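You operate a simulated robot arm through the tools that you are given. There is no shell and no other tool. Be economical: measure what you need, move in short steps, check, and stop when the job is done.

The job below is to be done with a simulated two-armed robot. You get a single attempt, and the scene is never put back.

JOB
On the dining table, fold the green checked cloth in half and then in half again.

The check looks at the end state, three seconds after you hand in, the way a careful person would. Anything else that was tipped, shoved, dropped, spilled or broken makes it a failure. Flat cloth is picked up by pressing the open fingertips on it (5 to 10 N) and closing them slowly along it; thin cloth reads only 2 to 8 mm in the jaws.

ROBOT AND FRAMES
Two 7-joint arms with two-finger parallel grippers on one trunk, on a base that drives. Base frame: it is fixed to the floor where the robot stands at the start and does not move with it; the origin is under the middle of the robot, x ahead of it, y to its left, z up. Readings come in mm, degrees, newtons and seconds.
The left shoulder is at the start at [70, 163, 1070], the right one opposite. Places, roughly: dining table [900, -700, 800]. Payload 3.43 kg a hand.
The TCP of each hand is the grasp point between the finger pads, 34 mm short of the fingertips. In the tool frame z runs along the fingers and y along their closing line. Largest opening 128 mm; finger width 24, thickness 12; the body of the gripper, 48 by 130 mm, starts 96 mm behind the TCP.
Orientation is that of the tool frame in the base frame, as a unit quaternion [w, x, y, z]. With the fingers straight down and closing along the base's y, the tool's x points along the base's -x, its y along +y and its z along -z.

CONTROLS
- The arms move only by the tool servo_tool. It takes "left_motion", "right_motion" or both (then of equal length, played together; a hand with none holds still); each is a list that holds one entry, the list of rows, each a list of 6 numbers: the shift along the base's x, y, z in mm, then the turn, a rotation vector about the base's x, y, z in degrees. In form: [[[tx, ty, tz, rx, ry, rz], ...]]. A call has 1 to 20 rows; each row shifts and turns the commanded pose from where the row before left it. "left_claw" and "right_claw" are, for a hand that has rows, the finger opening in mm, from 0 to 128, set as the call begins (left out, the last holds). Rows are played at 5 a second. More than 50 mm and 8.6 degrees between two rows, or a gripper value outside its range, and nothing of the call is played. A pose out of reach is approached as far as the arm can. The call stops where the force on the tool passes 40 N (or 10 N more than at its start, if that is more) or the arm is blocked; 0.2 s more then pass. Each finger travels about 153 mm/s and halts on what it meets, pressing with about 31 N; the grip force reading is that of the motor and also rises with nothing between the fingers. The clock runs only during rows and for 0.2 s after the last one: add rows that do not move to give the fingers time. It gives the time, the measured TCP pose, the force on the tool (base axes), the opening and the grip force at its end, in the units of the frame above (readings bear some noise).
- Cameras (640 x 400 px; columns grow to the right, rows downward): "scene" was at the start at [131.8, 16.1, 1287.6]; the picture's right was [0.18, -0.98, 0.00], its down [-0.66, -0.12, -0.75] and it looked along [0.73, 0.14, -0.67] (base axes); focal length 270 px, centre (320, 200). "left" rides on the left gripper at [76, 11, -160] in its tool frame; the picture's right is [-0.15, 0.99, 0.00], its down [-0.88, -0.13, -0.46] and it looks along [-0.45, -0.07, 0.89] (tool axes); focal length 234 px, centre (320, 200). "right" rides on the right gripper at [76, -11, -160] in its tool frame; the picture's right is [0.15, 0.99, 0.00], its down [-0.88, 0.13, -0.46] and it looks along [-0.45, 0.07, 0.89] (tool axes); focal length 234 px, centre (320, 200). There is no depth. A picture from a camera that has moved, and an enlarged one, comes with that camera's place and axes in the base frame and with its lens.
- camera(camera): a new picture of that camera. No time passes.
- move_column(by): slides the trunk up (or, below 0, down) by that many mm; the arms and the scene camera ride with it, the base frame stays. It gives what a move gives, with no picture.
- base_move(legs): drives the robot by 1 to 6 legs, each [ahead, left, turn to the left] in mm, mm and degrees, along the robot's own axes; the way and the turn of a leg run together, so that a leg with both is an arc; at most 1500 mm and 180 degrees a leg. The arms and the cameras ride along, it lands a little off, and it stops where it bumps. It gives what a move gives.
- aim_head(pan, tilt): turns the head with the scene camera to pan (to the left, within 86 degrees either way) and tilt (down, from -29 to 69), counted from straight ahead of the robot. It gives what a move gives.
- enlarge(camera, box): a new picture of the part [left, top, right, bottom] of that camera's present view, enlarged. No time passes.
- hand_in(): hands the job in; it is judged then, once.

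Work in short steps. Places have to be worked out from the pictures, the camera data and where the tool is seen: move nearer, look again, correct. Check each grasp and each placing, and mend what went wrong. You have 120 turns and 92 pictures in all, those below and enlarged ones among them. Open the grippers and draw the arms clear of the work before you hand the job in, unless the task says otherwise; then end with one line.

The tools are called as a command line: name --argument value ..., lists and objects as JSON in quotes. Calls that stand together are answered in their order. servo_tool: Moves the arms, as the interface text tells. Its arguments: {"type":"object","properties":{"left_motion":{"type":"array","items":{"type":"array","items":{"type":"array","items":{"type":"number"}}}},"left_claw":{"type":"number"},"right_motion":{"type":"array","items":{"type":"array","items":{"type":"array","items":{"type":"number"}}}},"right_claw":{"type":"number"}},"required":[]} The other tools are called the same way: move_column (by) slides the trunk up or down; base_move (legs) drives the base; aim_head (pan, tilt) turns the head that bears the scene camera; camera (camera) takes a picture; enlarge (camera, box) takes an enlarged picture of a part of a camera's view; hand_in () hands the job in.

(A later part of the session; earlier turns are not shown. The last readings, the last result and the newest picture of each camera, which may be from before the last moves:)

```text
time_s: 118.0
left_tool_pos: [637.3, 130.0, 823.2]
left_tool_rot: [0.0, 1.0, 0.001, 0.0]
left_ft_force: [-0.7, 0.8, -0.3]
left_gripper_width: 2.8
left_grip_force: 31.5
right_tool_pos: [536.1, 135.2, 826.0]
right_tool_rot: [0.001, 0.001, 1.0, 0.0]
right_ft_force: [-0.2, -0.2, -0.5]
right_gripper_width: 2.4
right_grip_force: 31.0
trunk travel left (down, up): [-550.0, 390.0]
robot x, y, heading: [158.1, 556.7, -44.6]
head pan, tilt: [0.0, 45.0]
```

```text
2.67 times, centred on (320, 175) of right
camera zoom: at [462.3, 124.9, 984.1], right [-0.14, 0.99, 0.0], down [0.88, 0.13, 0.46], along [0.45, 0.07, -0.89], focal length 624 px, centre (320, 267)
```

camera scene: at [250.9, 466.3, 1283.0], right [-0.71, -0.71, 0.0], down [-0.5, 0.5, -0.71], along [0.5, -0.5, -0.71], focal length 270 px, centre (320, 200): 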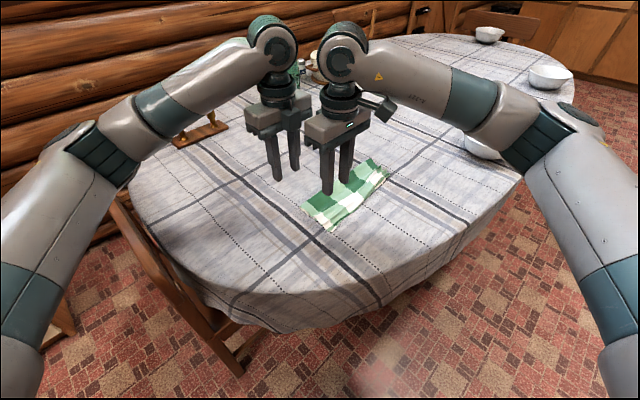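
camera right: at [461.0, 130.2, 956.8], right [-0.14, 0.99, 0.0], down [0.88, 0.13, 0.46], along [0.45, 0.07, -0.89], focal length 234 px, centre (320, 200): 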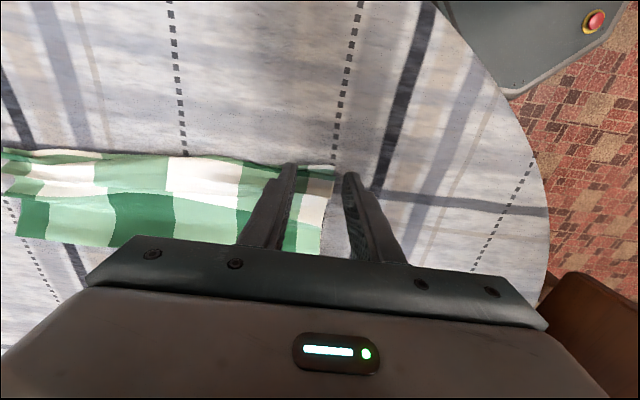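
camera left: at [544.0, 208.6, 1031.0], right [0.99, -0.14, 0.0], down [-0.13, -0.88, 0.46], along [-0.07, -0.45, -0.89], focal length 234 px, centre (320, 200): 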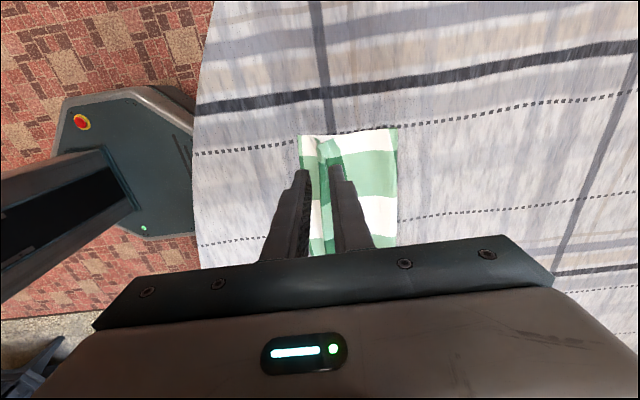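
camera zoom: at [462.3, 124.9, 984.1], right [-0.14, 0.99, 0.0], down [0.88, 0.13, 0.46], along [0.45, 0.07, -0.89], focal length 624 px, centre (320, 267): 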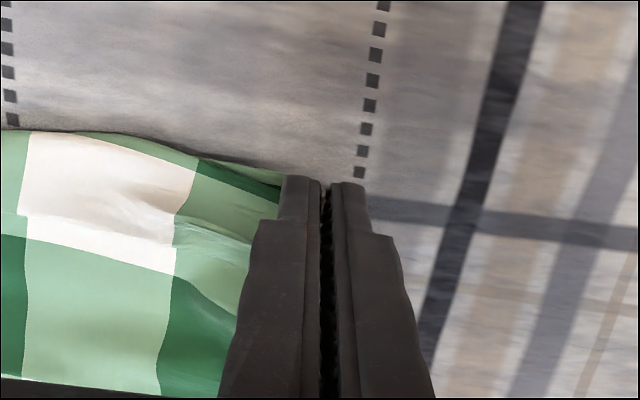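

Both hands hold double layers (2.4–2.8 mm) with no tail. I'll lift to a full hang as before and check.

servo_tool --left_motion '[[[0, -6, 20, 0, 0, 0], [0, -6, 20, 0, 0, 0], [0, -6, 20, 0, 0, 0], [0, -6, 20, 0, 0, 0], [0, -6, 20, 0, 0, 0], [0, -6, 20, 0, 0, 0], [0, -6, 20, 0, 0, 0], [0, -6, 20, 0, 0, 0], [0, -6, 20, 0, 0, 0], [0, -6, 20, 0, 0, 0], [0, -6, 20, 0, 0, 0], [0, 0, 20, 0, 0, 0], [0, 0, 20, 0, 0, 0], [0, 0, 0, 0, 0, 0], [0, 0, 0, 0, 0, 0]]]' --right_motion '[[[0, -6, 20, 0, 0, 0], [0, -6, 20, 0, 0, 0], [0, -6, 20, 0, 0, 0], [0, -6, 20, 0, 0, 0], [0, -6, 20, 0, 0, 0], [0, -6, 20, 0, 0, 0], [0, -6, 20, 0, 0, 0], [0, -6, 20, 0, 0, 0], [0, -6, 20, 0, 0, 0], [0, -6, 20, 0, 0, 0], [0, -6, 20, 0, 0, 0], [0, 0, 20, 0, 0, 0], [0, 0, 20, 0, 0, 0], [0, 0, 0, 0, 0, 0], [0, 0, 0, 0, 0, 0]]]'

camera --camera "scene"

```text
time_s: 121.2
left_tool_pos: [636.7, 66.6, 1084.6]
left_tool_rot: [0.0, 1.0, 0.001, 0.0]
left_ft_force: [-0.2, 0.8, -0.2]
left_gripper_width: 2.8
left_grip_force: 31.1
right_tool_pos: [535.3, 69.2, 1085.2]
right_tool_rot: [0.0, 0.001, 1.0, 0.0]
right_ft_force: [0.9, 0.6, -0.4]
right_gripper_width: 1.9
right_grip_force: 31.2
trunk travel left (down, up): [-550.0, 390.0]
robot x, y, heading: [160.4, 560.7, -45.1]
head pan, tilt: [0.0, 45.0]
```

```text
22 pictures are left
camera scene: at [251.0, 466.3, 1283.0], right [-0.71, -0.71, 0.0], down [-0.5, 0.5, -0.71], along [0.5, -0.5, -0.71], focal length 270 px, centre (320, 200)
```

scene: 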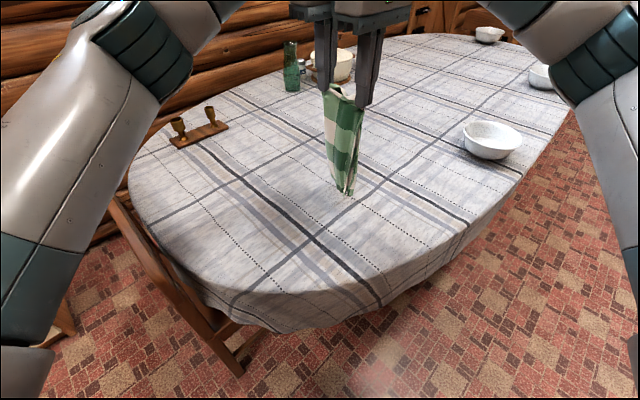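

Hanging as hoped. I'll zoom to check that the two layers hang together.

enlarge --camera "scene" --box '[248, 80, 440, 200]'

```text
3.33 times, centred on (344, 140) of scene
camera zoom: at [251.0, 466.3, 1283.0], right [-0.71, -0.71, 0.0], down [-0.5, 0.5, -0.71], along [0.5, -0.5, -0.71], focal length 899 px, centre (240, 400)
```

zoom: 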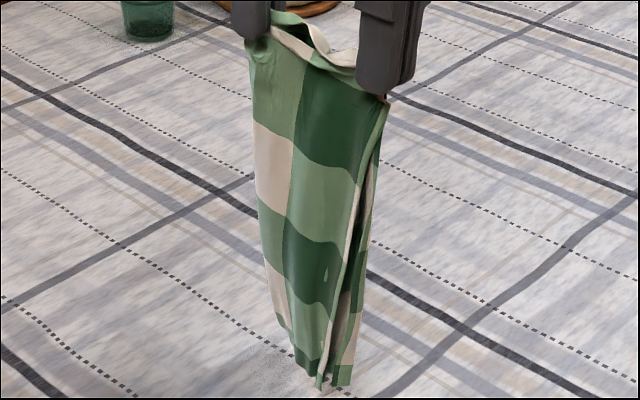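

Both layers hang together. I'll shift to y≈90, lower to touch, then lay the lower half going away (-y).

servo_tool --left_motion '[[[0, 8, 0, 0, 0, 0], [0, 8, 0, 0, 0, 0], [0, 7, 0, 0, 0, 0], [0, 0, 0, 0, 0, 0], [0, 0, 0, 0, 0, 0], [0, 0, -12, 0, 0, 0], [0, 0, -12, 0, 0, 0], [0, 0, -12, 0, 0, 0], [0, 0, -7, 0, 0, 0], [0, 0, 0, 0, 0, 0], [0, -30, -2, 0, 0, 0], [0, -25, -8, 0, 0, 0], [0, -25, -12, 0, 0, 0], [0, -20, -14, 0, 0, 0], [0, -18, -18, 0, 0, 0], [0, -15, -20, 0, 0, 0], [0, -13, -23, 0, 0, 0], [0, -9, -25, 0, 0, 0], [0, -5, -25, 0, 0, 0], [0, -2, -25, 0, 0, 0]]]' --right_motion '[[[0, 7, 0, 0, 0, 0], [0, 7, 0, 0, 0, 0], [0, 7, 0, 0, 0, 0], [0, 0, 0, 0, 0, 0], [0, 0, 0, 0, 0, 0], [0, 0, -12, 0, 0, 0], [0, 0, -12, 0, 0, 0], [0, 0, -12, 0, 0, 0], [0, 0, -7, 0, 0, 0], [0, 0, 0, 0, 0, 0], [0, -30, -2, 0, 0, 0], [0, -25, -8, 0, 0, 0], [0, -25, -12, 0, 0, 0], [0, -20, -14, 0, 0, 0], [0, -18, -18, 0, 0, 0], [0, -15, -20, 0, 0, 0], [0, -13, -23, 0, 0, 0], [0, -9, -25, 0, 0, 0], [0, -5, -25, 0, 0, 0], [0, -2, -25, 0, 0, 0]]]'

enlarge --camera "scene" --box '[248, 80, 440, 200]'

```text
time_s: 125.4
left_tool_pos: [629.3, -47.1, 881.4]
left_tool_rot: [0.001, 1.0, -0.001, -0.002]
left_ft_force: [-12.8, 0.4, 14.7]
left_gripper_width: 2.5
left_grip_force: 31.3
left hand out of reach, approached as far as the arm can: row 16, 17, 18
right_tool_pos: [535.9, -47.0, 956.0]
right_tool_rot: [-0.001, 0.003, 1.0, 0.001]
right_ft_force: [13.4, -1.0, -15.2]
right_gripper_width: 1.8
right_grip_force: 31.0
right hand out of reach, approached as far as the arm can: row 17, 18, 19, 20
trunk travel left (down, up): [-550.0, 390.0]
robot x, y, heading: [158.0, 561.1, -44.9]
head pan, tilt: [0.0, 45.0]
```

```text
3.33 times, centred on (344, 140) of scene
camera zoom: at [252.3, 465.4, 1282.8], right [-0.71, -0.71, 0.0], down [-0.5, 0.5, -0.71], along [0.5, -0.5, -0.71], focal length 899 px, centre (240, 400)
```

zoom: 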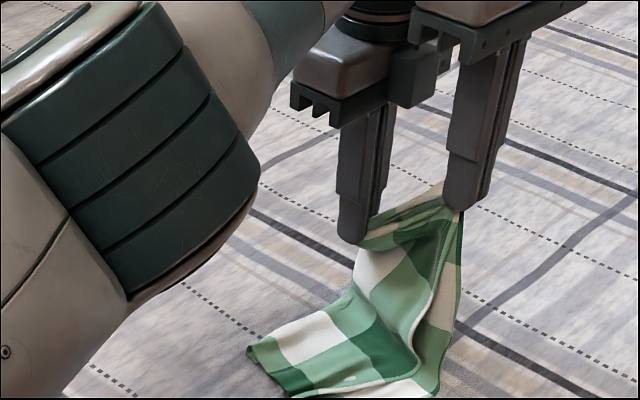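

The arms hit a joint limit at that far point and the hands got uneven. I'll level the hands, raise, and bring the cloth back nearer to me (y≈150), where I have more working room.

servo_tool --left_motion '[[[2, 10, 25, 0, 0, 0], [2, 10, 25, 0, 0, 0], [2, 10, 25, 0, 0, 0], [1, 0, 0, 0, 0, 0], [0, 15, 12, 0, 0, 0], [0, 15, 12, 0, 0, 0], [0, 15, 12, 0, 0, 0], [0, 15, 12, 0, 0, 0], [0, 15, 12, 0, 0, 0], [0, 15, 12, 0, 0, 0], [0, 15, 12, 0, 0, 0], [0, 15, 12, 0, 0, 0], [0, 15, 12, 0, 0, 0], [0, 15, 12, 0, 0, 0], [0, 15, 6, 0, 0, 0], [0, 0, 0, 0, 0, 0], [0, 0, 0, 0, 0, 0], [0, 0, 0, 0, 0, 0]]]' --right_motion '[[[0, 10, 0, 0, 0, 0], [0, 10, 0, 0, 0, 0], [0, 10, 0, 0, 0, 0], [0, 0, 0, 0, 0, 0], [0, 15, 12, 0, 0, 0], [0, 15, 12, 0, 0, 0], [0, 15, 12, 0, 0, 0], [0, 15, 12, 0, 0, 0], [0, 15, 12, 0, 0, 0], [0, 15, 12, 0, 0, 0], [0, 15, 12, 0, 0, 0], [0, 15, 12, 0, 0, 0], [0, 15, 12, 0, 0, 0], [0, 15, 12, 0, 0, 0], [0, 15, 6, 0, 0, 0], [0, 0, 0, 0, 0, 0], [0, 0, 0, 0, 0, 0], [0, 0, 0, 0, 0, 0]]]'

camera --camera "scene"

```text
time_s: 129.2
left_tool_pos: [638.7, 149.0, 1082.3]
left_tool_rot: [0.0, 1.0, 0.001, 0.0]
left_ft_force: [0.2, -0.2, -0.8]
left_gripper_width: 2.7
left_grip_force: 30.9
right_tool_pos: [534.6, 148.9, 1085.6]
right_tool_rot: [-0.001, 0.001, 1.0, -0.001]
right_ft_force: [0.8, 0.7, 0.1]
right_gripper_width: 2.5
right_grip_force: 31.4
trunk travel left (down, up): [-550.0, 390.0]
robot x, y, heading: [160.8, 555.9, -44.8]
head pan, tilt: [0.0, 45.0]
```

```text
19 pictures are left
camera scene: at [251.2, 466.0, 1283.0], right [-0.71, -0.71, 0.0], down [-0.5, 0.5, -0.71], along [0.5, -0.5, -0.71], focal length 270 px, centre (320, 200)
```

scene: 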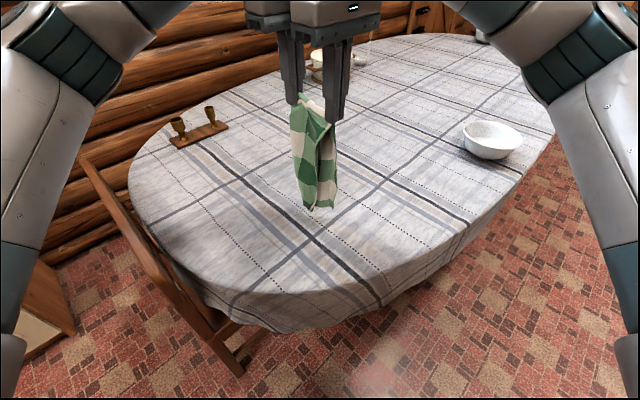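

Still firmly held and hanging well. I'll go to y≈165, lower to touch, and lay the first part, checking the arms' limits.

servo_tool --left_motion '[[[0, 8, 0, 0, 0, 0], [0, 8, 0, 0, 0, 0], [0, 0, 0, 0, 0, 0], [0, 0, 0, 0, 0, 0], [0, 0, -12, 0, 0, 0], [0, 0, -12, 0, 0, 0], [0, 0, -10, 0, 0, 0], [0, 0, -5, 0, 0, 0], [0, 0, 0, 0, 0, 0], [0, -30, -2, 0, 0, 0], [0, -25, -8, 0, 0, 0], [0, -25, -12, 0, 0, 0], [0, -20, -14, 0, 0, 0], [0, -18, -18, 0, 0, 0], [0, 0, 0, 0, 0, 0]]]' --right_motion '[[[0, 8, 0, 0, 0, 0], [0, 8, 0, 0, 0, 0], [0, 0, 0, 0, 0, 0], [0, 0, 0, 0, 0, 0], [0, 0, -12, 0, 0, 0], [0, 0, -13, 0, 0, 0], [0, 0, -11, 0, 0, 0], [0, 0, -5, 0, 0, 0], [0, 0, 0, 0, 0, 0], [0, -30, -2, 0, 0, 0], [0, -25, -8, 0, 0, 0], [0, -25, -12, 0, 0, 0], [0, -20, -14, 0, 0, 0], [0, -18, -18, 0, 0, 0], [0, 0, 0, 0, 0, 0]]]'

enlarge --camera "scene" --box '[224, 90, 416, 210]'

```text
time_s: 132.4
left_tool_pos: [639.3, 45.8, 989.4]
left_tool_rot: [0.0, 1.0, 0.001, 0.0]
left_ft_force: [0.1, 0.6, -0.4]
left_gripper_width: 3.2
left_grip_force: 30.9
right_tool_pos: [534.5, 48.1, 991.2]
right_tool_rot: [0.0, 0.001, 1.0, 0.0]
right_ft_force: [0.8, 0.2, -0.5]
right_gripper_width: 2.0
right_grip_force: 31.2
trunk travel left (down, up): [-550.0, 390.0]
robot x, y, heading: [160.4, 558.6, -44.9]
head pan, tilt: [0.0, 45.0]
```

```text
3.33 times, centred on (320, 150) of scene
camera zoom: at [251.3, 467.1, 1283.1], right [-0.71, -0.71, 0.0], down [-0.5, 0.5, -0.71], along [0.5, -0.5, -0.71], focal length 899 px, centre (320, 367)
```

zoom: 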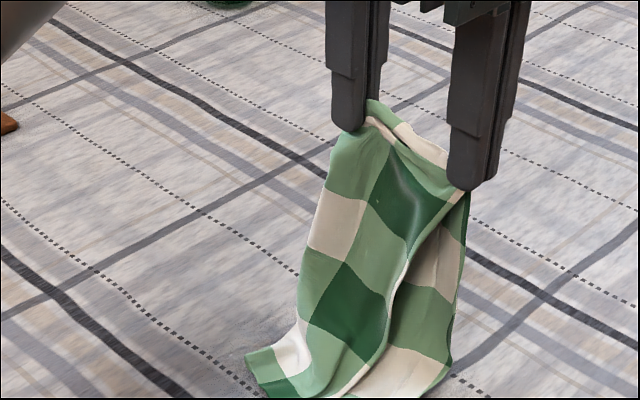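

The right hand seems to have lost one of the two layers during that overload. I'll back out, re-hang farther toward me (y≈240), and lay the whole strip out flat so I can tidy it and regrasp its near end.

servo_tool --left_motion '[[[0, 30, 24, 0, 0, 0], [0, 40, 18, 0, 0, 0], [0, 48, 12, 0, 0, 0], [0, 15, 7, 0, 0, 0], [0, 15, 7, 0, 0, 0], [0, 15, 7, 0, 0, 0], [0, 15, 7, 0, 0, 0], [0, 15, 7, 0, 0, 0], [0, 0, 0, 0, 0, 0], [0, 0, 0, 0, 0, 0], [0, 0, -12, 0, 0, 0], [0, 0, -12, 0, 0, 0], [0, 0, -9, 0, 0, 0], [0, 0, -4, 0, 0, 0], [0, -30, -2, 0, 0, 0], [0, -25, -8, 0, 0, 0], [0, -25, -12, 0, 0, 0], [0, -20, -14, 0, 0, 0], [0, -18, -18, 0, 0, 0]]]' --right_motion '[[[0, 30, 24, 0, 0, 0], [0, 40, 18, 0, 0, 0], [0, 46, 12, 0, 0, 0], [0, 15, 7, 0, 0, 0], [0, 15, 7, 0, 0, 0], [0, 15, 7, 0, 0, 0], [0, 15, 7, 0, 0, 0], [0, 15, 5, 0, 0, 0], [0, 0, 0, 0, 0, 0], [0, 0, 0, 0, 0, 0], [0, 0, -12, 0, 0, 0], [0, 0, -12, 0, 0, 0], [0, 0, -9, 0, 0, 0], [0, 0, -4, 0, 0, 0], [0, -30, -2, 0, 0, 0], [0, -25, -8, 0, 0, 0], [0, -25, -12, 0, 0, 0], [0, -20, -14, 0, 0, 0], [0, -18, -18, 0, 0, 0]]]'

servo_tool --left_motion '[[[0, -15, -22, 0, 0, 0], [0, -15, -25, 0, 0, 0], [0, -15, -28, 0, 0, 0], [0, -15, -30, 0, 0, 0], [0, 0, 0, 0, 0, 0]]]' --right_motion '[[[0, -15, -22, 0, 0, 0], [0, -15, -25, 0, 0, 0], [0, -15, -28, 0, 0, 0], [0, -15, -30, 0, 0, 0], [0, 0, 0, 0, 0, 0]]]'

```text
time_s: 136.4
left_tool_pos: [638.7, 118.8, 986.2]
left_tool_rot: [0.0, 1.0, 0.0, 0.0]
left_ft_force: [0.2, 0.6, 0.1]
left_gripper_width: 2.7
left_grip_force: 30.5
right_tool_pos: [535.3, 117.4, 985.6]
right_tool_rot: [-0.001, 0.002, 1.0, 0.002]
right_ft_force: [-0.5, -0.8, 0.0]
right_gripper_width: 2.3
right_grip_force: 30.7
trunk travel left (down, up): [-550.0, 390.0]
robot x, y, heading: [153.6, 559.2, -44.8]
head pan, tilt: [0.0, 45.0]
```

```text
time_s: 137.6
left_tool_pos: [638.6, 60.8, 881.0]
left_tool_rot: [0.001, 1.0, 0.0, 0.001]
left_ft_force: [0.8, 0.3, 0.1]
left_gripper_width: 2.7
left_grip_force: 31.2
right_tool_pos: [535.0, 61.9, 880.8]
right_tool_rot: [0.0, 0.002, 1.0, 0.0]
right_ft_force: [-0.4, -0.3, 1.2]
right_gripper_width: 2.1
right_grip_force: 30.7
trunk travel left (down, up): [-550.0, 390.0]
robot x, y, heading: [161.4, 556.4, -44.8]
head pan, tilt: [0.0, 45.0]
```

No limits hit at this spot. I'll look at how the strip lies before deciding.

enlarge --camera "scene" --box '[216, 110, 424, 240]'

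```text
3.08 times, centred on (320, 175) of scene
camera zoom: at [251.0, 467.3, 1283.1], right [-0.71, -0.71, 0.0], down [-0.5, 0.5, -0.71], along [0.5, -0.5, -0.71], focal length 830 px, centre (320, 277)
```

zoom: 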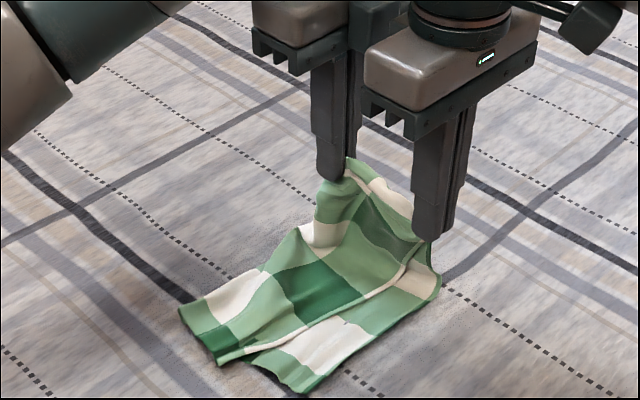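

The top layer has slid sideways, so the strip needs re-squaring. I'll finish laying it out flat, release, and then redo the top layer from the long side with the proven motion.

servo_tool --left_motion '[[[0, -14, -20, 0, 0, 0], [0, -14, -20, 0, 0, 0], [0, -16, -20, 0, 0, 0], [0, -14, -18, 0, 0, 0], [0, 0, -8, 0, 0, 0], [0, 0, 0, 0, 0, 0]]]' --right_motion '[[[0, -14, -20, 0, 0, 0], [0, -14, -20, 0, 0, 0], [0, -16, -20, 0, 0, 0], [0, -14, -18, 0, 0, 0], [0, 0, -8, 0, 0, 0], [0, 0, 0, 0, 0, 0]]]'

servo_tool --left_motion '[[[0, 0, 0, 0, 0, 0], [0, 0, 0, 0, 0, 0], [0, 0, 4, 0, 0, 0], [0, 0, 10, 0, 0, 0], [0, 0, 20, 0, 0, 0], [0, 0, 40, 0, 0, 0], [15, 20, 40, 0, 0, 0], [15, 30, 40, 0, 0, 0], [15, 30, 40, 0, 0, 0], [15, 30, 20, 0, 0, 0]]]' --right_motion '[[[0, 0, 0, 0, 0, 0], [0, 0, 0, 0, 0, 0], [0, 0, 4, 0, 0, 0], [0, 0, 10, 0, 0, 0], [0, 0, 20, 0, 0, 0], [0, 0, 40, 0, 0, 0], [-15, 0, 40, 0, 0, 0], [-15, 0, 40, 0, 0, 0], [-15, 0, 40, 0, 0, 0], [-15, 0, 20, 0, 0, 0]]]' --left_claw 16 --right_claw 16

enlarge --camera "scene" --box '[216, 110, 424, 240]'

```text
time_s: 139.0
left_tool_pos: [638.9, 3.2, 794.4]
left_tool_rot: [0.0, 1.0, 0.0, 0.001]
left_ft_force: [0.8, -0.2, 0.2]
left_gripper_width: 2.6
left_grip_force: 31.1
right_tool_pos: [533.7, 1.7, 793.5]
right_tool_rot: [0.0, 0.002, 1.0, -0.001]
right_ft_force: [1.1, 0.5, -0.2]
right_gripper_width: 1.9
right_grip_force: 30.7
trunk travel left (down, up): [-550.0, 390.0]
robot x, y, heading: [159.6, 564.4, -44.8]
head pan, tilt: [0.0, 45.0]
```

```text
refused: row 8 steps farther than a row can; nothing moved
```

```text
3.08 times, centred on (320, 175) of scene
camera zoom: at [251.0, 465.8, 1283.0], right [-0.71, -0.71, 0.0], down [-0.5, 0.5, -0.71], along [0.5, -0.5, -0.71], focal length 830 px, centre (320, 277)
```

zoom: 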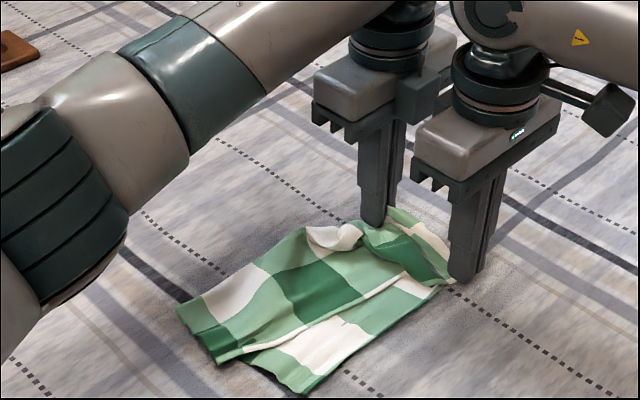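

Release, rise clear, and turn the wrists back toward the long-side orientation.

servo_tool --left_motion '[[[0, 0, 0, 0, 0, 0], [0, 0, 0, 0, 0, 0], [0, 0, 4, 0, 0, 0], [0, 0, 10, 0, 0, 0], [0, 0, 20, 0, 0, 0], [0, 0, 40, 0, 0, 0], [10, 20, 40, 0, 0, 0], [10, 20, 40, 0, 0, 3], [10, 20, 30, 0, 0, 4], [10, 20, 20, 0, 0, 4], [5, 10, 0, 0, 0, 4], [0, 10, 0, 0, 0, 4], [0, 10, 0, 0, 0, 4], [0, 0, 0, 0, 0, 4], [0, 0, 0, 0, 0, 4], [0, 0, 0, 0, 0, 4], [0, 0, 0, 0, 0, 4], [0, 0, 0, 0, 0, 4], [0, 0, 0, 0, 0, 2]]]' --right_motion '[[[0, 0, 0, 0, 0, 0], [0, 0, 0, 0, 0, 0], [0, 0, 4, 0, 0, 0], [0, 0, 10, 0, 0, 0], [0, 0, 20, 0, 0, 0], [0, 0, 40, 0, 0, 0], [-20, 0, 40, 0, 0, 0], [-20, 0, 40, 0, 0, -8.5], [-20, 0, 30, 0, 0, -8.5], [-20, 0, 20, 0, 0, -8.5], [-20, 0, 0, 0, 0, -8.5], [-20, 0, 0, 0, 0, -8.5], [-20, 0, 0, 0, 0, -8.5], [0, 0, 0, 0, 0, -8.5], [0, 0, 0, 0, 0, -8.5], [0, 0, 0, 0, 0, -8.5], [0, 0, 0, 0, 0, -8.5], [0, 0, 0, 0, 0, -8.5], [0, 0, 0, 0, 0, -8.5]]]' --left_claw 16 --right_claw 16

base_move --legs '[[-240, -240, 0], [0, 0, 45], [50, -460, 0]]'

aim_head --pan 0 --tilt 50

camera --camera "scene"

```text
time_s: 143.0
left_tool_pos: [683.7, 113.9, 999.7]
left_tool_rot: [0.001, 0.923, 0.385, 0.001]
left_ft_force: [0.2, 0.7, -0.4]
left_gripper_width: 16.0
left_grip_force: 0.2
right_tool_pos: [394.6, 2.0, 1000.4]
right_tool_rot: [0.0, 0.779, 0.627, 0.0]
right_ft_force: [0.0, 0.1, -0.8]
right_gripper_width: 15.9
right_grip_force: 0.0
trunk travel left (down, up): [-550.0, 390.0]
robot x, y, heading: [160.1, 554.7, -44.9]
head pan, tilt: [0.0, 45.0]
```

```text
time_s: 149.7
left_tool_pos: [556.9, 152.3, 999.7]
left_tool_rot: [0.001, 0.704, 0.71, 0.0]
left_ft_force: [0.2, -0.4, 0.5]
left_gripper_width: 15.9
left_grip_force: 0.0
right_tool_pos: [433.9, -133.1, 998.8]
right_tool_rot: [0.0, 0.475, 0.88, -0.001]
right_ft_force: [-0.2, -0.1, 0.6]
right_gripper_width: 15.9
right_grip_force: 0.1
trunk travel left (down, up): [-550.0, 390.0]
robot x, y, heading: [-129.7, 91.3, 0.6]
head pan, tilt: [0.0, 45.0]
```

```text
time_s: 150.3
left_tool_pos: [556.6, 152.7, 1000.4]
left_tool_rot: [0.0, 0.704, 0.711, 0.0]
left_ft_force: [0.3, -0.3, -0.2]
left_gripper_width: 16.2
left_grip_force: 0.1
right_tool_pos: [432.6, -130.6, 1000.0]
right_tool_rot: [-0.001, 0.475, 0.88, 0.0]
right_ft_force: [0.5, 0.6, -0.2]
right_gripper_width: 15.8
right_grip_force: 0.2
trunk travel left (down, up): [-550.0, 390.0]
robot x, y, heading: [-129.0, 94.0, 0.5]
head pan, tilt: [0.0, 50.0]
```

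```text
15 pictures are left
camera scene: at [-2.4, 93.6, 1276.1], right [0.01, -1.0, 0.0], down [-0.77, -0.01, -0.64], along [0.64, 0.01, -0.77], focal length 270 px, centre (320, 200)
```

scene: 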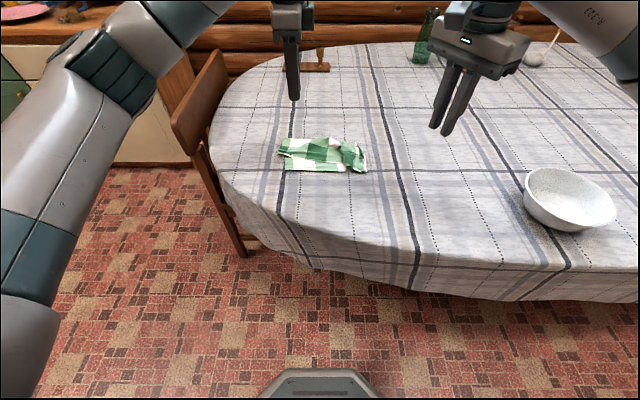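

Cloth is at y≈-25…220, x≈535–650. I'll zoom in to see the layers.

enlarge --camera "scene" --box '[268, 125, 380, 195]'

```text
5.71 times, centred on (324, 160) of scene
camera zoom: at [-2.4, 93.6, 1276.1], right [0.01, -1.0, 0.0], down [-0.77, -0.01, -0.64], along [0.64, 0.01, -0.77], focal length 1541 px, centre (297, 429)
```

zoom: 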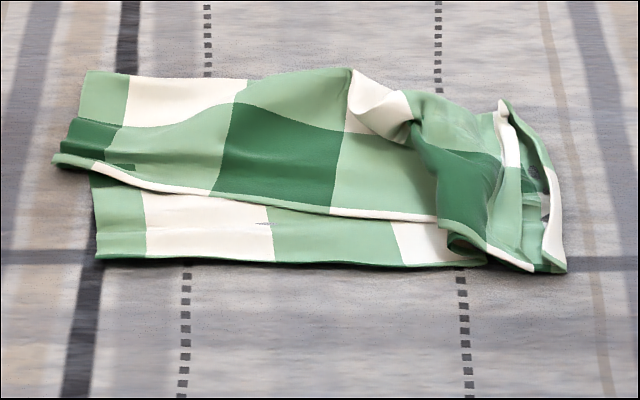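

The top layer's hem is fully visible, running from (604,224) to (526,-9). I'll pinch it at its left end and at a clean spot at y≈55, with the fingers turned 18° to be square to it, then hang the cloth to open it out.

servo_tool --left_motion '[[[8, 6, -12.5, 0, 0, -2.3], [8, 6, -12.5, 0, 0, -2.3], [8, 6, -12.5, 0, 0, -2.3], [8, 6, -12.5, 0, 0, -2.3], [8, 6, -12.5, 0, 0, -2.3], [8, 6, -12.5, 0, 0, -2.3], [8, 6, -12.5, 0, 0, -2.3], [8, 5, -12.5, 0, 0, -2.3], [0, 0, -25, 0, 0, 0], [0, 0, -25, 0, 0, 0], [0, 0, -25, 0, 0, 0], [0, 0, -25, 0, 0, 0], [0, 0, 0, 0, 0, 0]]]' --right_motion '[[[19.5, 22.9, -12.5, 0, 0, -6.5], [19.5, 22.9, -12.5, 0, 0, -6.5], [19.5, 22.9, -12.5, 0, 0, -6.5], [19.5, 22.9, -12.5, 0, 0, -6.5], [19.5, 22.9, -12.5, 0, 0, -6.5], [19.5, 22.9, -12.5, 0, 0, -6.5], [19.5, 22.9, -12.5, 0, 0, -6.5], [19.5, 22.9, -12.5, 0, 0, -6.5], [0, 0, -25, 0, 0, 0], [0, 0, -25, 0, 0, 0], [0, 0, -25, 0, 0, 0], [0, 0, -25, 0, 0, 0], [0, 0, 0, 0, 0, 0]]]' --left_claw 26 --right_claw 26

camera --camera "right"

enlarge --camera "left" --box '[200, 90, 440, 240]'

```text
time_s: 153.1
left_tool_pos: [619.4, 200.3, 799.0]
left_tool_rot: [-0.001, 0.808, 0.589, 0.0]
left_ft_force: [0.3, 0.4, -0.1]
left_gripper_width: 25.8
left_grip_force: 0.0
right_tool_pos: [588.3, 51.8, 797.8]
right_tool_rot: [0.0, 0.812, 0.583, 0.0]
right_ft_force: [0.4, 0.2, 0.1]
right_gripper_width: 25.9
right_grip_force: 0.0
trunk travel left (down, up): [-550.0, 390.0]
robot x, y, heading: [-128.5, 94.1, 0.6]
head pan, tilt: [0.0, 50.0]
```

```text
13 pictures are left
camera right: at [604.1, 128.8, 958.0], right [0.98, -0.18, 0.0], down [-0.16, -0.88, 0.46], along [-0.08, -0.45, -0.89], focal length 234 px, centre (320, 200)
```

right: 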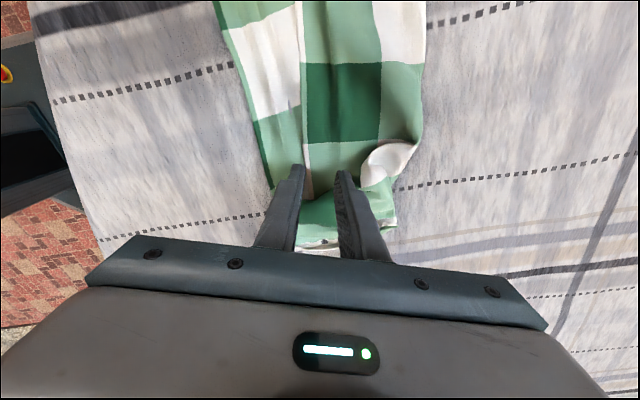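

```text
2.67 times, centred on (320, 165) of left
camera zoom: at [654.2, 268.1, 960.3], right [0.9, -0.44, 0.0], down [-0.39, -0.8, 0.46], along [-0.2, -0.41, -0.89], focal length 624 px, centre (320, 293)
```

zoom: 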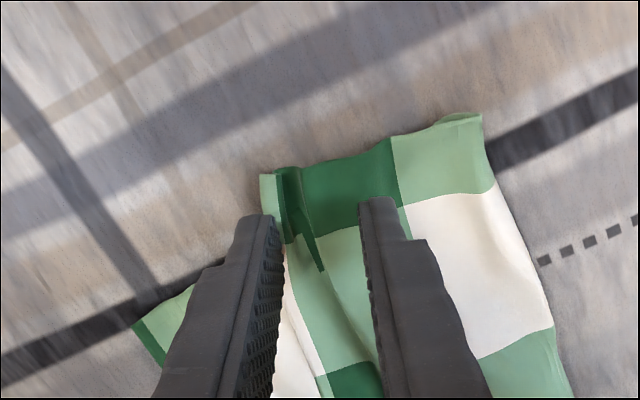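

Left is nearly right; the right outer finger is just off the top hem. I'll shift left 6 mm and right 11 mm inward, then descend toward contact.

servo_tool --left_motion '[[[5.7, -2, 0, 0, 0, 0], [0, 0, -4, 0, 0, 0], [0, 0, -4, 0, 0, 0], [0, 0, -3, 0, 0, 0], [0, 0, 0, 0, 0, 0], [0, 0, 0, 0, 0, 0]]]' --right_motion '[[[10.5, -3, 0, 0, 0, 0], [0, 0, -4, 0, 0, 0], [0, 0, -4, 0, 0, 0], [0, 0, -3, 0, 0, 0], [0, 0, 0, 0, 0, 0], [0, 0, 0, 0, 0, 0]]]'

servo_tool --left_motion '[[[0, 0, -1, 0, 0, 0], [0, 0, 0, 0, 0, 0], [0, 0, 0, 0, 0, 0]]]' --right_motion '[[[0, 0, -0.7, 0, 0, 0], [0, 0, 0, 0, 0, 0], [0, 0, 0, 0, 0, 0]]]'

```text
time_s: 154.5
left_tool_pos: [626.0, 198.1, 788.6]
left_tool_rot: [-0.001, 0.809, 0.588, 0.0]
left_ft_force: [0.8, 0.9, -1.0]
left_gripper_width: 26.1
left_grip_force: 0.0
right_tool_pos: [599.4, 49.4, 788.9]
right_tool_rot: [0.0, 0.813, 0.583, 0.0]
right_ft_force: [0.2, -0.1, 0.0]
right_gripper_width: 25.9
right_grip_force: 0.0
trunk travel left (down, up): [-550.0, 390.0]
robot x, y, heading: [-132.5, 91.0, 0.5]
head pan, tilt: [0.0, 50.0]
```

```text
time_s: 155.3
left_tool_pos: [627.0, 199.1, 787.9]
left_tool_rot: [0.0, 0.809, 0.588, 0.0]
left_ft_force: [0.6, -0.3, -0.3]
left_gripper_width: 25.7
left_grip_force: 0.1
right_tool_pos: [599.9, 49.9, 787.5]
right_tool_rot: [0.0, 0.813, 0.582, 0.0]
right_ft_force: [0.5, 0.6, 0.0]
right_gripper_width: 25.9
right_grip_force: 0.0
trunk travel left (down, up): [-550.0, 390.0]
robot x, y, heading: [-123.9, 93.5, 0.6]
head pan, tilt: [0.0, 50.0]
```

Still no contact; another 1.8 mm.

servo_tool --left_motion '[[[0, 0, -1, 0, 0, 0], [0, 0, -0.8, 0, 0, 0], [0, 0, 0, 0, 0, 0], [0, 0, 0, 0, 0, 0]]]' --right_motion '[[[0, 0, -1, 0, 0, 0], [0, 0, -0.8, 0, 0, 0], [0, 0, 0, 0, 0, 0], [0, 0, 0, 0, 0, 0]]]'

```text
time_s: 156.3
left_tool_pos: [625.1, 196.6, 786.9]
left_tool_rot: [0.0, 0.808, 0.589, -0.001]
left_ft_force: [0.0, 0.0, 1.5]
left_gripper_width: 25.7
left_grip_force: 0.0
right_tool_pos: [597.9, 48.1, 787.5]
right_tool_rot: [0.0, 0.813, 0.582, -0.001]
right_ft_force: [1.0, -0.1, 2.8]
right_gripper_width: 26.0
right_grip_force: 0.1
trunk travel left (down, up): [-550.0, 390.0]
robot x, y, heading: [-128.5, 92.2, 0.3]
head pan, tilt: [0.0, 50.0]
```

Contact begins. I'll press slightly and close in steps to full grip, then lift a little.

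servo_tool --left_motion '[[[0, 0, -0.8, 0, 0, 0], [0, 0, 0, 0, 0, 0], [0, 0, 0, 0, 0, 0]]]' --right_motion '[[[0, 0, -0.5, 0, 0, 0], [0, 0, 0, 0, 0, 0], [0, 0, 0, 0, 0, 0]]]' --left_claw 21 --right_claw 21

servo_tool --left_motion '[[[0, 0, 0, 0, 0, 0], [0, 0, 0, 0, 0, 0]]]' --right_motion '[[[0, 0, 0, 0, 0, 0], [0, 0, 0, 0, 0, 0]]]' --left_claw 15 --right_claw 15

servo_tool --left_motion '[[[0, 0, 0, 0, 0, 0], [0, 0, 0, 0, 0, 0]]]' --right_motion '[[[0, 0, 0, 0, 0, 0], [0, 0, 0, 0, 0, 0]]]' --left_claw 9 --right_claw 9

servo_tool --left_motion '[[[0, 0, 0, 0, 0, 0], [0, 0, 0, 0, 0, 0]]]' --right_motion '[[[0, 0, 0, 0, 0, 0], [0, 0, 0, 0, 0, 0]]]' --left_claw 4 --right_claw 4

servo_tool --left_motion '[[[0, 0, 0, 0, 0, 0], [0, 0, 0, 0, 0, 0], [0, 0, 0, 0, 0, 0], [0, 0, 10, 0, 0, 0], [0, 0, 20, 0, 0, 0], [0, 0, 20, 0, 0, 0]]]' --right_motion '[[[0, 0, 0, 0, 0, 0], [0, 0, 0, 0, 0, 0], [0, 0, 0, 0, 0, 0], [0, 0, 10, 0, 0, 0], [0, 0, 20, 0, 0, 0], [0, 0, 20, 0, 0, 0]]]' --left_claw 0 --right_claw 0

```text
time_s: 157.1
left_tool_pos: [626.5, 197.5, 787.1]
left_tool_rot: [0.0, 0.809, 0.588, 0.0]
left_ft_force: [1.0, 0.2, 0.9]
left_gripper_width: 20.7
left_grip_force: 0.1
right_tool_pos: [598.6, 48.9, 785.7]
right_tool_rot: [0.0, 0.813, 0.583, 0.0]
right_ft_force: [-2.0, -0.1, 6.1]
right_gripper_width: 19.7
right_grip_force: 0.1
trunk travel left (down, up): [-550.0, 390.0]
robot x, y, heading: [-127.8, 91.4, 0.4]
head pan, tilt: [0.0, 50.0]
```

```text
time_s: 157.7
left_tool_pos: [627.3, 197.9, 786.4]
left_tool_rot: [0.0, 0.808, 0.589, 0.0]
left_ft_force: [0.0, 0.2, 0.4]
left_gripper_width: 14.4
left_grip_force: 0.1
right_tool_pos: [598.6, 48.4, 785.5]
right_tool_rot: [0.0, 0.813, 0.583, 0.0]
right_ft_force: [-1.1, 0.5, 7.5]
right_gripper_width: 14.0
right_grip_force: 0.0
trunk travel left (down, up): [-550.0, 390.0]
robot x, y, heading: [-128.7, 88.8, 0.7]
head pan, tilt: [0.0, 50.0]
```

```text
time_s: 158.3
left_tool_pos: [625.5, 198.1, 787.6]
left_tool_rot: [0.0, 0.808, 0.589, 0.0]
left_ft_force: [0.3, -0.6, 0.8]
left_gripper_width: 9.0
left_grip_force: 0.1
right_tool_pos: [599.0, 48.4, 786.2]
right_tool_rot: [0.0, 0.813, 0.583, 0.0]
right_ft_force: [-1.6, 0.5, 7.3]
right_gripper_width: 7.9
right_grip_force: 0.0
trunk travel left (down, up): [-550.0, 390.0]
robot x, y, heading: [-128.6, 90.3, 0.8]
head pan, tilt: [0.0, 50.0]
```

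```text
time_s: 158.9
left_tool_pos: [626.4, 197.8, 786.4]
left_tool_rot: [-0.001, 0.809, 0.588, -0.001]
left_ft_force: [0.8, -0.2, 1.0]
left_gripper_width: 3.8
left_grip_force: 0.0
right_tool_pos: [599.3, 48.2, 786.3]
right_tool_rot: [0.0, 0.813, 0.583, -0.001]
right_ft_force: [-0.1, 0.5, 7.2]
right_gripper_width: 4.1
right_grip_force: 0.1
trunk travel left (down, up): [-550.0, 390.0]
robot x, y, heading: [-126.1, 90.4, 0.6]
head pan, tilt: [0.0, 50.0]
```

```text
time_s: 160.3
left_tool_pos: [626.4, 196.5, 836.3]
left_tool_rot: [0.0, 0.808, 0.589, 0.0]
left_ft_force: [-0.9, -0.6, -0.3]
left_gripper_width: 1.8
left_grip_force: 31.4
right_tool_pos: [600.0, 48.1, 835.3]
right_tool_rot: [0.0, 0.813, 0.582, 0.0]
right_ft_force: [0.2, 0.6, 1.1]
right_gripper_width: 1.5
right_grip_force: 30.7
trunk travel left (down, up): [-550.0, 390.0]
robot x, y, heading: [-128.1, 92.8, 0.7]
head pan, tilt: [0.0, 50.0]
```

Both read about 1.5–1.8 mm. I'll raise to a full hang (squaring the yaw back) and check.

servo_tool --left_motion '[[[0, 0, 20, 0, 0, 0], [0, 0, 20, 0, 0, 0], [0, 0, 20, 0, 0, 0], [-3, 0, 20, 0, 0, 0], [-3, 0, 20, 0, 0, 0], [-3, 0, 20, 0, 0, 0], [-3, 0, 20, 0, 0, 0], [-3, 0, 20, 0, 0, 0], [-3, 0, 20, 0, 0, 0], [-3, 0, 20, 0, 0, 0], [-3, 0, 15, 0, 0, 0], [0, 0, 0, 0, 0, 0], [0, 0, 0, 0, 0, 0]]]' --right_motion '[[[0, 0, 20, 0, 0, 0], [0, 0, 20, 0, 0, 0], [0, 0, 20, 0, 0, 0], [0, 0, 20, 0, 0, 0], [0, 0, 20, 0, 0, 0], [0, 0, 20, 0, 0, 0], [0, 0, 20, 0, 0, 0], [0, 0, 20, 0, 0, 0], [0, 0, 20, 0, 0, 0], [0, 0, 20, 0, 0, 0], [0, 0, 15, 0, 0, 0], [0, 0, 0, 0, 0, 0], [0, 0, 0, 0, 0, 0]]]'

enlarge --camera "scene" --box '[210, 20, 434, 160]'

```text
time_s: 163.1
left_tool_pos: [601.2, 198.7, 1049.5]
left_tool_rot: [0.0, 0.809, 0.588, 0.0]
left_ft_force: [-0.1, -0.9, 0.0]
left_gripper_width: 1.8
left_grip_force: 31.3
right_tool_pos: [598.6, 49.2, 1050.5]
right_tool_rot: [0.0, 0.813, 0.583, 0.0]
right_ft_force: [0.0, 0.7, 0.2]
right_gripper_width: 1.6
right_grip_force: 31.2
trunk travel left (down, up): [-550.0, 390.0]
robot x, y, heading: [-127.5, 89.6, 0.6]
head pan, tilt: [0.0, 50.0]
```

```text
2.86 times, centred on (322, 90) of scene
camera zoom: at [-2.7, 93.7, 1276.1], right [0.01, -1.0, 0.0], down [-0.77, -0.01, -0.64], along [0.64, 0.01, -0.77], focal length 771 px, centre (314, 514)
```

zoom: 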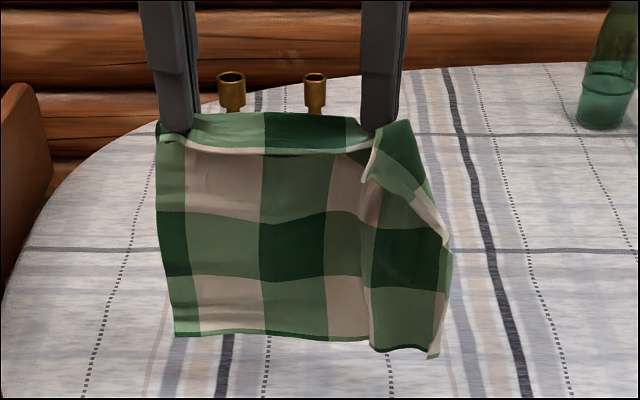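

The cloth hangs open again, with its full lower edge free. I'll lay it flat with that lower edge toward me (x≈450), so I can regrip that clean edge at both corners.

servo_tool --left_motion '[[[-10, 0, 0, 0, 0, 0], [-20, 0, 0, 0, 0, 0], [-20, 0, 0, 0, 0, 0], [-20, 0, 0, 0, 0, 0], [-20, 0, 0, 0, 0, 0], [-20, 0, 0, 0, 0, 0], [-20, 0, 0, 0, 0, 0], [-12, 0, 0, 0, 0, 0], [-8, 0, 0, 0, 0, 0], [0, 0, 0, 0, 0, 0], [0, 0, 0, 0, 0, 0], [0, 0, 0, 0, 0, 0], [0, 0, -15, 0, 0, 0], [0, 0, -15, 0, 0, 0], [0, 0, -12, 0, 0, 0], [0, 0, -8, 0, 0, 0], [0, 0, 0, 0, 0, 0]]]' --right_motion '[[[-10, 0, 0, 0, 0, 0], [-20, 0, 0, 0, 0, 0], [-20, 0, 0, 0, 0, 0], [-20, 0, 0, 0, 0, 0], [-20, 0, 0, 0, 0, 0], [-20, 0, 0, 0, 0, 0], [-20, 0, 0, 0, 0, 0], [-12, 0, 0, 0, 0, 0], [-8, 0, 0, 0, 0, 0], [0, 0, 0, 0, 0, 0], [0, 0, 0, 0, 0, 0], [0, 0, 0, 0, 0, 0], [0, 0, -15, 0, 0, 0], [0, 0, -15, 0, 0, 0], [0, 0, -12, 0, 0, 0], [0, 0, -8, 0, 0, 0], [0, 0, 0, 0, 0, 0]]]'

servo_tool --left_motion '[[[20, 0, 0, 0, 0, 0], [20, 0, -3, 0, 0, 0], [20, 0, -8, 0, 0, 0], [15, 0, -9, 0, 0, 0], [15, 0, -9, 0, 0, 0], [15, 0, -10, 0, 0, 0], [15, 0, -10, 0, 0, 0], [15, 0, -12, 0, 0, 0], [15, 0, -13, 0, 0, 0], [13, 0, -15, 0, 0, 0], [12, 0, -15, 0, 0, 0], [10, 0, -15, 0, 0, 0], [10, 0, -15, 0, 0, 0], [9, 0, -18, 0, 0, 0], [8, 0, -18, 0, 0, 0], [6, 0, -18, 0, 0, 0], [5, 0, -15, 0, 0, 0], [3, 0, -5, 0, 0, 0], [0, 0, 0, 0, 0, 0]]]' --right_motion '[[[20, 0, 0, 0, 0, 0], [20, 0, -3, 0, 0, 0], [20, 0, -8, 0, 0, 0], [15, 0, -9, 0, 0, 0], [15, 0, -9, 0, 0, 0], [15, 0, -10, 0, 0, 0], [15, 0, -10, 0, 0, 0], [15, 0, -12, 0, 0, 0], [15, 0, -13, 0, 0, 0], [13, 0, -15, 0, 0, 0], [12, 0, -15, 0, 0, 0], [10, 0, -15, 0, 0, 0], [10, 0, -15, 0, 0, 0], [9, 0, -18, 0, 0, 0], [8, 0, -18, 0, 0, 0], [6, 0, -18, 0, 0, 0], [5, 0, -15, 0, 0, 0], [3, 0, -5, 0, 0, 0], [0, 0, 0, 0, 0, 0]]]'

servo_tool --left_motion '[[[0, 0, 0, 0, 0, 0], [0, 0, 0, 0, 0, 0], [0, 0, 5, 0, 0, 0], [0, 0, 15, 0, 0, 0], [0, 0, 40, 0, 0, 0], [0, 30, 30, 0, 0, 5], [0, 30, 0, 0, 0, 6], [0, 0, 0, 0, 0, 7]]]' --right_motion '[[[0, 0, 0, 0, 0, 0], [0, 0, 0, 0, 0, 0], [0, 0, 5, 0, 0, 0], [0, 0, 15, 0, 0, 0], [0, 0, 40, 0, 0, 0], [0, -40, 30, 0, 0, 5], [0, -48, 0, 0, 0, 6], [0, -48, 0, 0, 0, 7]]]' --left_claw 16 --right_claw 16

enlarge --camera "scene" --box '[240, 110, 432, 230]'

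```text
time_s: 166.7
left_tool_pos: [452.3, 197.7, 1000.3]
left_tool_rot: [-0.001, 0.808, 0.589, 0.001]
left_ft_force: [0.6, -0.7, 0.4]
left_gripper_width: 1.8
left_grip_force: 30.7
right_tool_pos: [448.6, 49.5, 1000.3]
right_tool_rot: [0.0, 0.813, 0.583, 0.0]
right_ft_force: [-0.2, 0.3, -0.3]
right_gripper_width: 1.7
right_grip_force: 30.9
trunk travel left (down, up): [-550.0, 390.0]
robot x, y, heading: [-128.7, 91.7, 0.2]
head pan, tilt: [0.0, 50.0]
```

```text
time_s: 170.7
left_tool_pos: [678.7, 198.1, 792.2]
left_tool_rot: [0.001, 0.808, 0.589, 0.0]
left_ft_force: [-0.5, 0.4, 0.2]
left_gripper_width: 2.0
left_grip_force: 31.7
right_tool_pos: [675.6, 48.2, 793.3]
right_tool_rot: [0.0, 0.813, 0.583, 0.0]
right_ft_force: [1.3, 0.9, 0.5]
right_gripper_width: 1.8
right_grip_force: 31.1
trunk travel left (down, up): [-550.0, 390.0]
robot x, y, heading: [-126.6, 90.5, 0.5]
head pan, tilt: [0.0, 50.0]
```

```text
time_s: 172.5
left_tool_pos: [677.6, 255.7, 883.4]
left_tool_rot: [-0.001, 0.706, 0.709, 0.001]
left_ft_force: [0.0, -0.1, -0.2]
left_gripper_width: 16.1
left_grip_force: 0.2
right_tool_pos: [673.4, -88.2, 881.9]
right_tool_rot: [0.0, 0.711, 0.703, 0.001]
right_ft_force: [-0.2, -0.4, 0.1]
right_gripper_width: 16.1
right_grip_force: 0.0
trunk travel left (down, up): [-550.0, 390.0]
robot x, y, heading: [-129.3, 89.0, 0.8]
head pan, tilt: [0.0, 50.0]
```

```text
3.33 times, centred on (336, 170) of scene
camera zoom: at [-2.9, 91.1, 1276.1], right [0.01, -1.0, 0.0], down [-0.77, 0.0, -0.64], along [0.64, 0.01, -0.77], focal length 899 px, centre (267, 300)
```

zoom: 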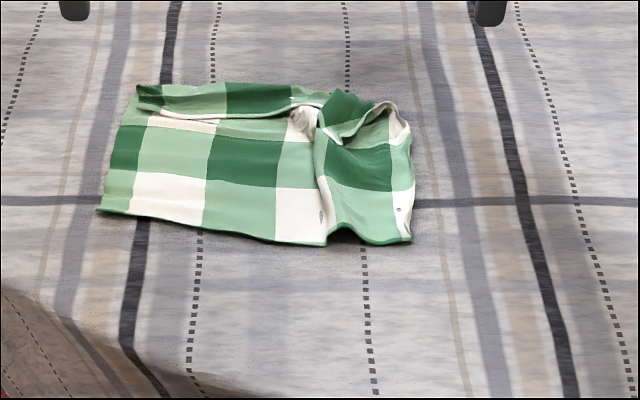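

The near edge is now clean: corners at about (528,239) and (495,-16), with one bump mid-right that will pull out. I'll move both hands over those corners.

servo_tool --left_motion '[[[-21, -6.3, 0, 0, 0, -1.2], [-21, -6.3, 0, 0, 0, -1.2], [-21, -6.3, 0, 0, 0, -1.2], [-21, -6.3, 0, 0, 0, -1.2], [-21, -6.3, 0, 0, 0, -1.2], [-20, -6.3, 0, 0, 0, -1.2], [0, 0, -30, 0, 0, 0], [0, 0, -30, 0, 0, 0], [0, 0, -28, 0, 0, 0], [0, 0, 0, 0, 0, 0]]]' --right_motion '[[[-25, 14.5, 0, 0, 0, -1.2], [-25, 14.5, 0, 0, 0, -1.2], [-25, 14.5, 0, 0, 0, -1.2], [-25, 14.5, 0, 0, 0, -1.2], [-25, 14.5, 0, 0, 0, -1.2], [-25, 14.5, 0, 0, 0, -1.2], [0, 0, -30, 0, 0, 0], [0, 0, -30, 0, 0, 0], [0, 0, -26, 0, 0, 0], [0, 0, 0, 0, 0, 0]]]' --left_claw 26 --right_claw 26

camera --camera "left"

camera --camera "right"

```text
time_s: 174.7
left_tool_pos: [552.4, 218.8, 795.1]
left_tool_rot: [0.0, 0.749, 0.662, 0.0]
left_ft_force: [-0.5, -0.6, 0.5]
left_gripper_width: 25.8
left_grip_force: 0.0
right_tool_pos: [524.5, 0.5, 795.4]
right_tool_rot: [0.0, 0.754, 0.657, 0.0]
right_ft_force: [0.1, 0.0, -0.1]
right_gripper_width: 26.2
right_grip_force: 0.1
trunk travel left (down, up): [-550.0, 390.0]
robot x, y, heading: [-128.6, 91.0, 0.7]
head pan, tilt: [0.0, 50.0]
```

```text
9 pictures are left
camera left: at [572.9, 293.1, 954.8], right [0.96, -0.27, 0.0], down [-0.24, -0.86, 0.46], along [-0.12, -0.44, -0.89], focal length 234 px, centre (320, 200)
```

left: 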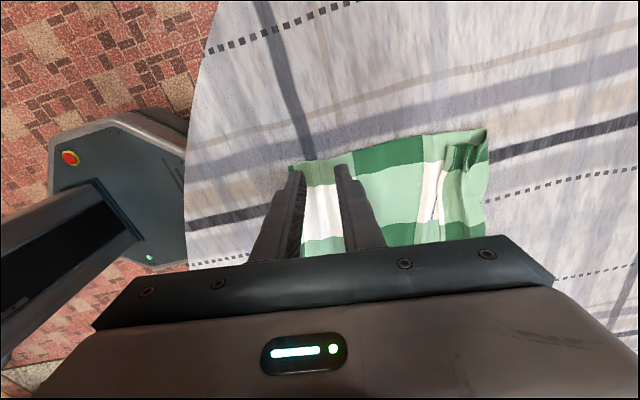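

```text
8 pictures are left
camera right: at [525.8, 77.3, 955.2], right [1.0, 0.01, 0.0], down [0.01, -0.89, 0.46], along [0.0, -0.46, -0.89], focal length 234 px, centre (320, 200)
```

right: 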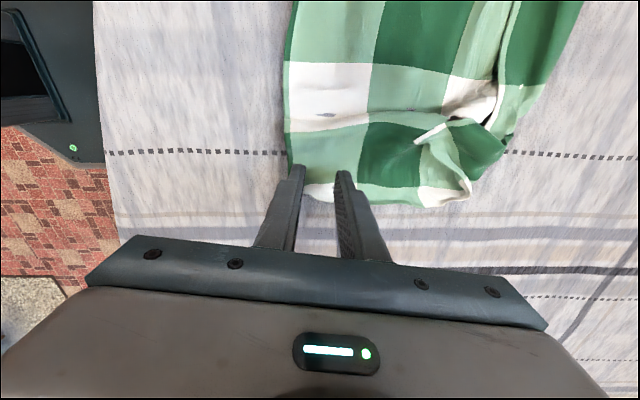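

Both are on the near edge. I'll nudge left inward 3 mm and descend to contact.

servo_tool --left_motion '[[[3, 0, 0, 0, 0, 0], [0, 0, -4, 0, 0, 0], [0, 0, -4, 0, 0, 0], [0, 0, -2, 0, 0, 0], [0, 0, 0, 0, 0, 0], [0, 0, 0, 0, 0, 0]]]' --right_motion '[[[1, 2, 0, 0, 0, 0], [0, 0, -4, 0, 0, 0], [0, 0, -4, 0, 0, 0], [0, 0, -2, 0, 0, 0], [0, 0, 0, 0, 0, 0], [0, 0, 0, 0, 0, 0]]]'

servo_tool --left_motion '[[[0, 0, -0.7, 0, 0, 0], [0, 0, 0, 0, 0, 0], [0, 0, 0, 0, 0, 0]]]' --right_motion '[[[0, 0, -0.7, 0, 0, 0], [0, 0, 0, 0, 0, 0], [0, 0, 0, 0, 0, 0]]]'

```text
time_s: 176.1
left_tool_pos: [556.6, 219.4, 785.1]
left_tool_rot: [0.001, 0.75, 0.662, 0.001]
left_ft_force: [2.0, 1.4, 7.2]
left_gripper_width: 25.7
left_grip_force: 0.2
right_tool_pos: [525.1, 2.5, 785.0]
right_tool_rot: [0.0, 0.755, 0.656, 0.0]
right_ft_force: [0.2, -0.1, 0.4]
right_gripper_width: 25.7
right_grip_force: 0.0
trunk travel left (down, up): [-550.0, 390.0]
robot x, y, heading: [-128.2, 91.1, 0.5]
head pan, tilt: [0.0, 50.0]
```

```text
time_s: 176.9
left_tool_pos: [556.1, 220.9, 784.9]
left_tool_rot: [0.001, 0.75, 0.662, 0.001]
left_ft_force: [4.7, 1.9, 16.2]
left_gripper_width: 25.4
left_grip_force: 0.0
right_tool_pos: [525.6, 2.1, 786.6]
right_tool_rot: [-0.001, 0.754, 0.657, -0.001]
right_ft_force: [-0.4, -0.1, 0.3]
right_gripper_width: 26.2
right_grip_force: 0.2
trunk travel left (down, up): [-550.0, 390.0]
robot x, y, heading: [-127.0, 94.2, 0.9]
head pan, tilt: [0.0, 50.0]
```

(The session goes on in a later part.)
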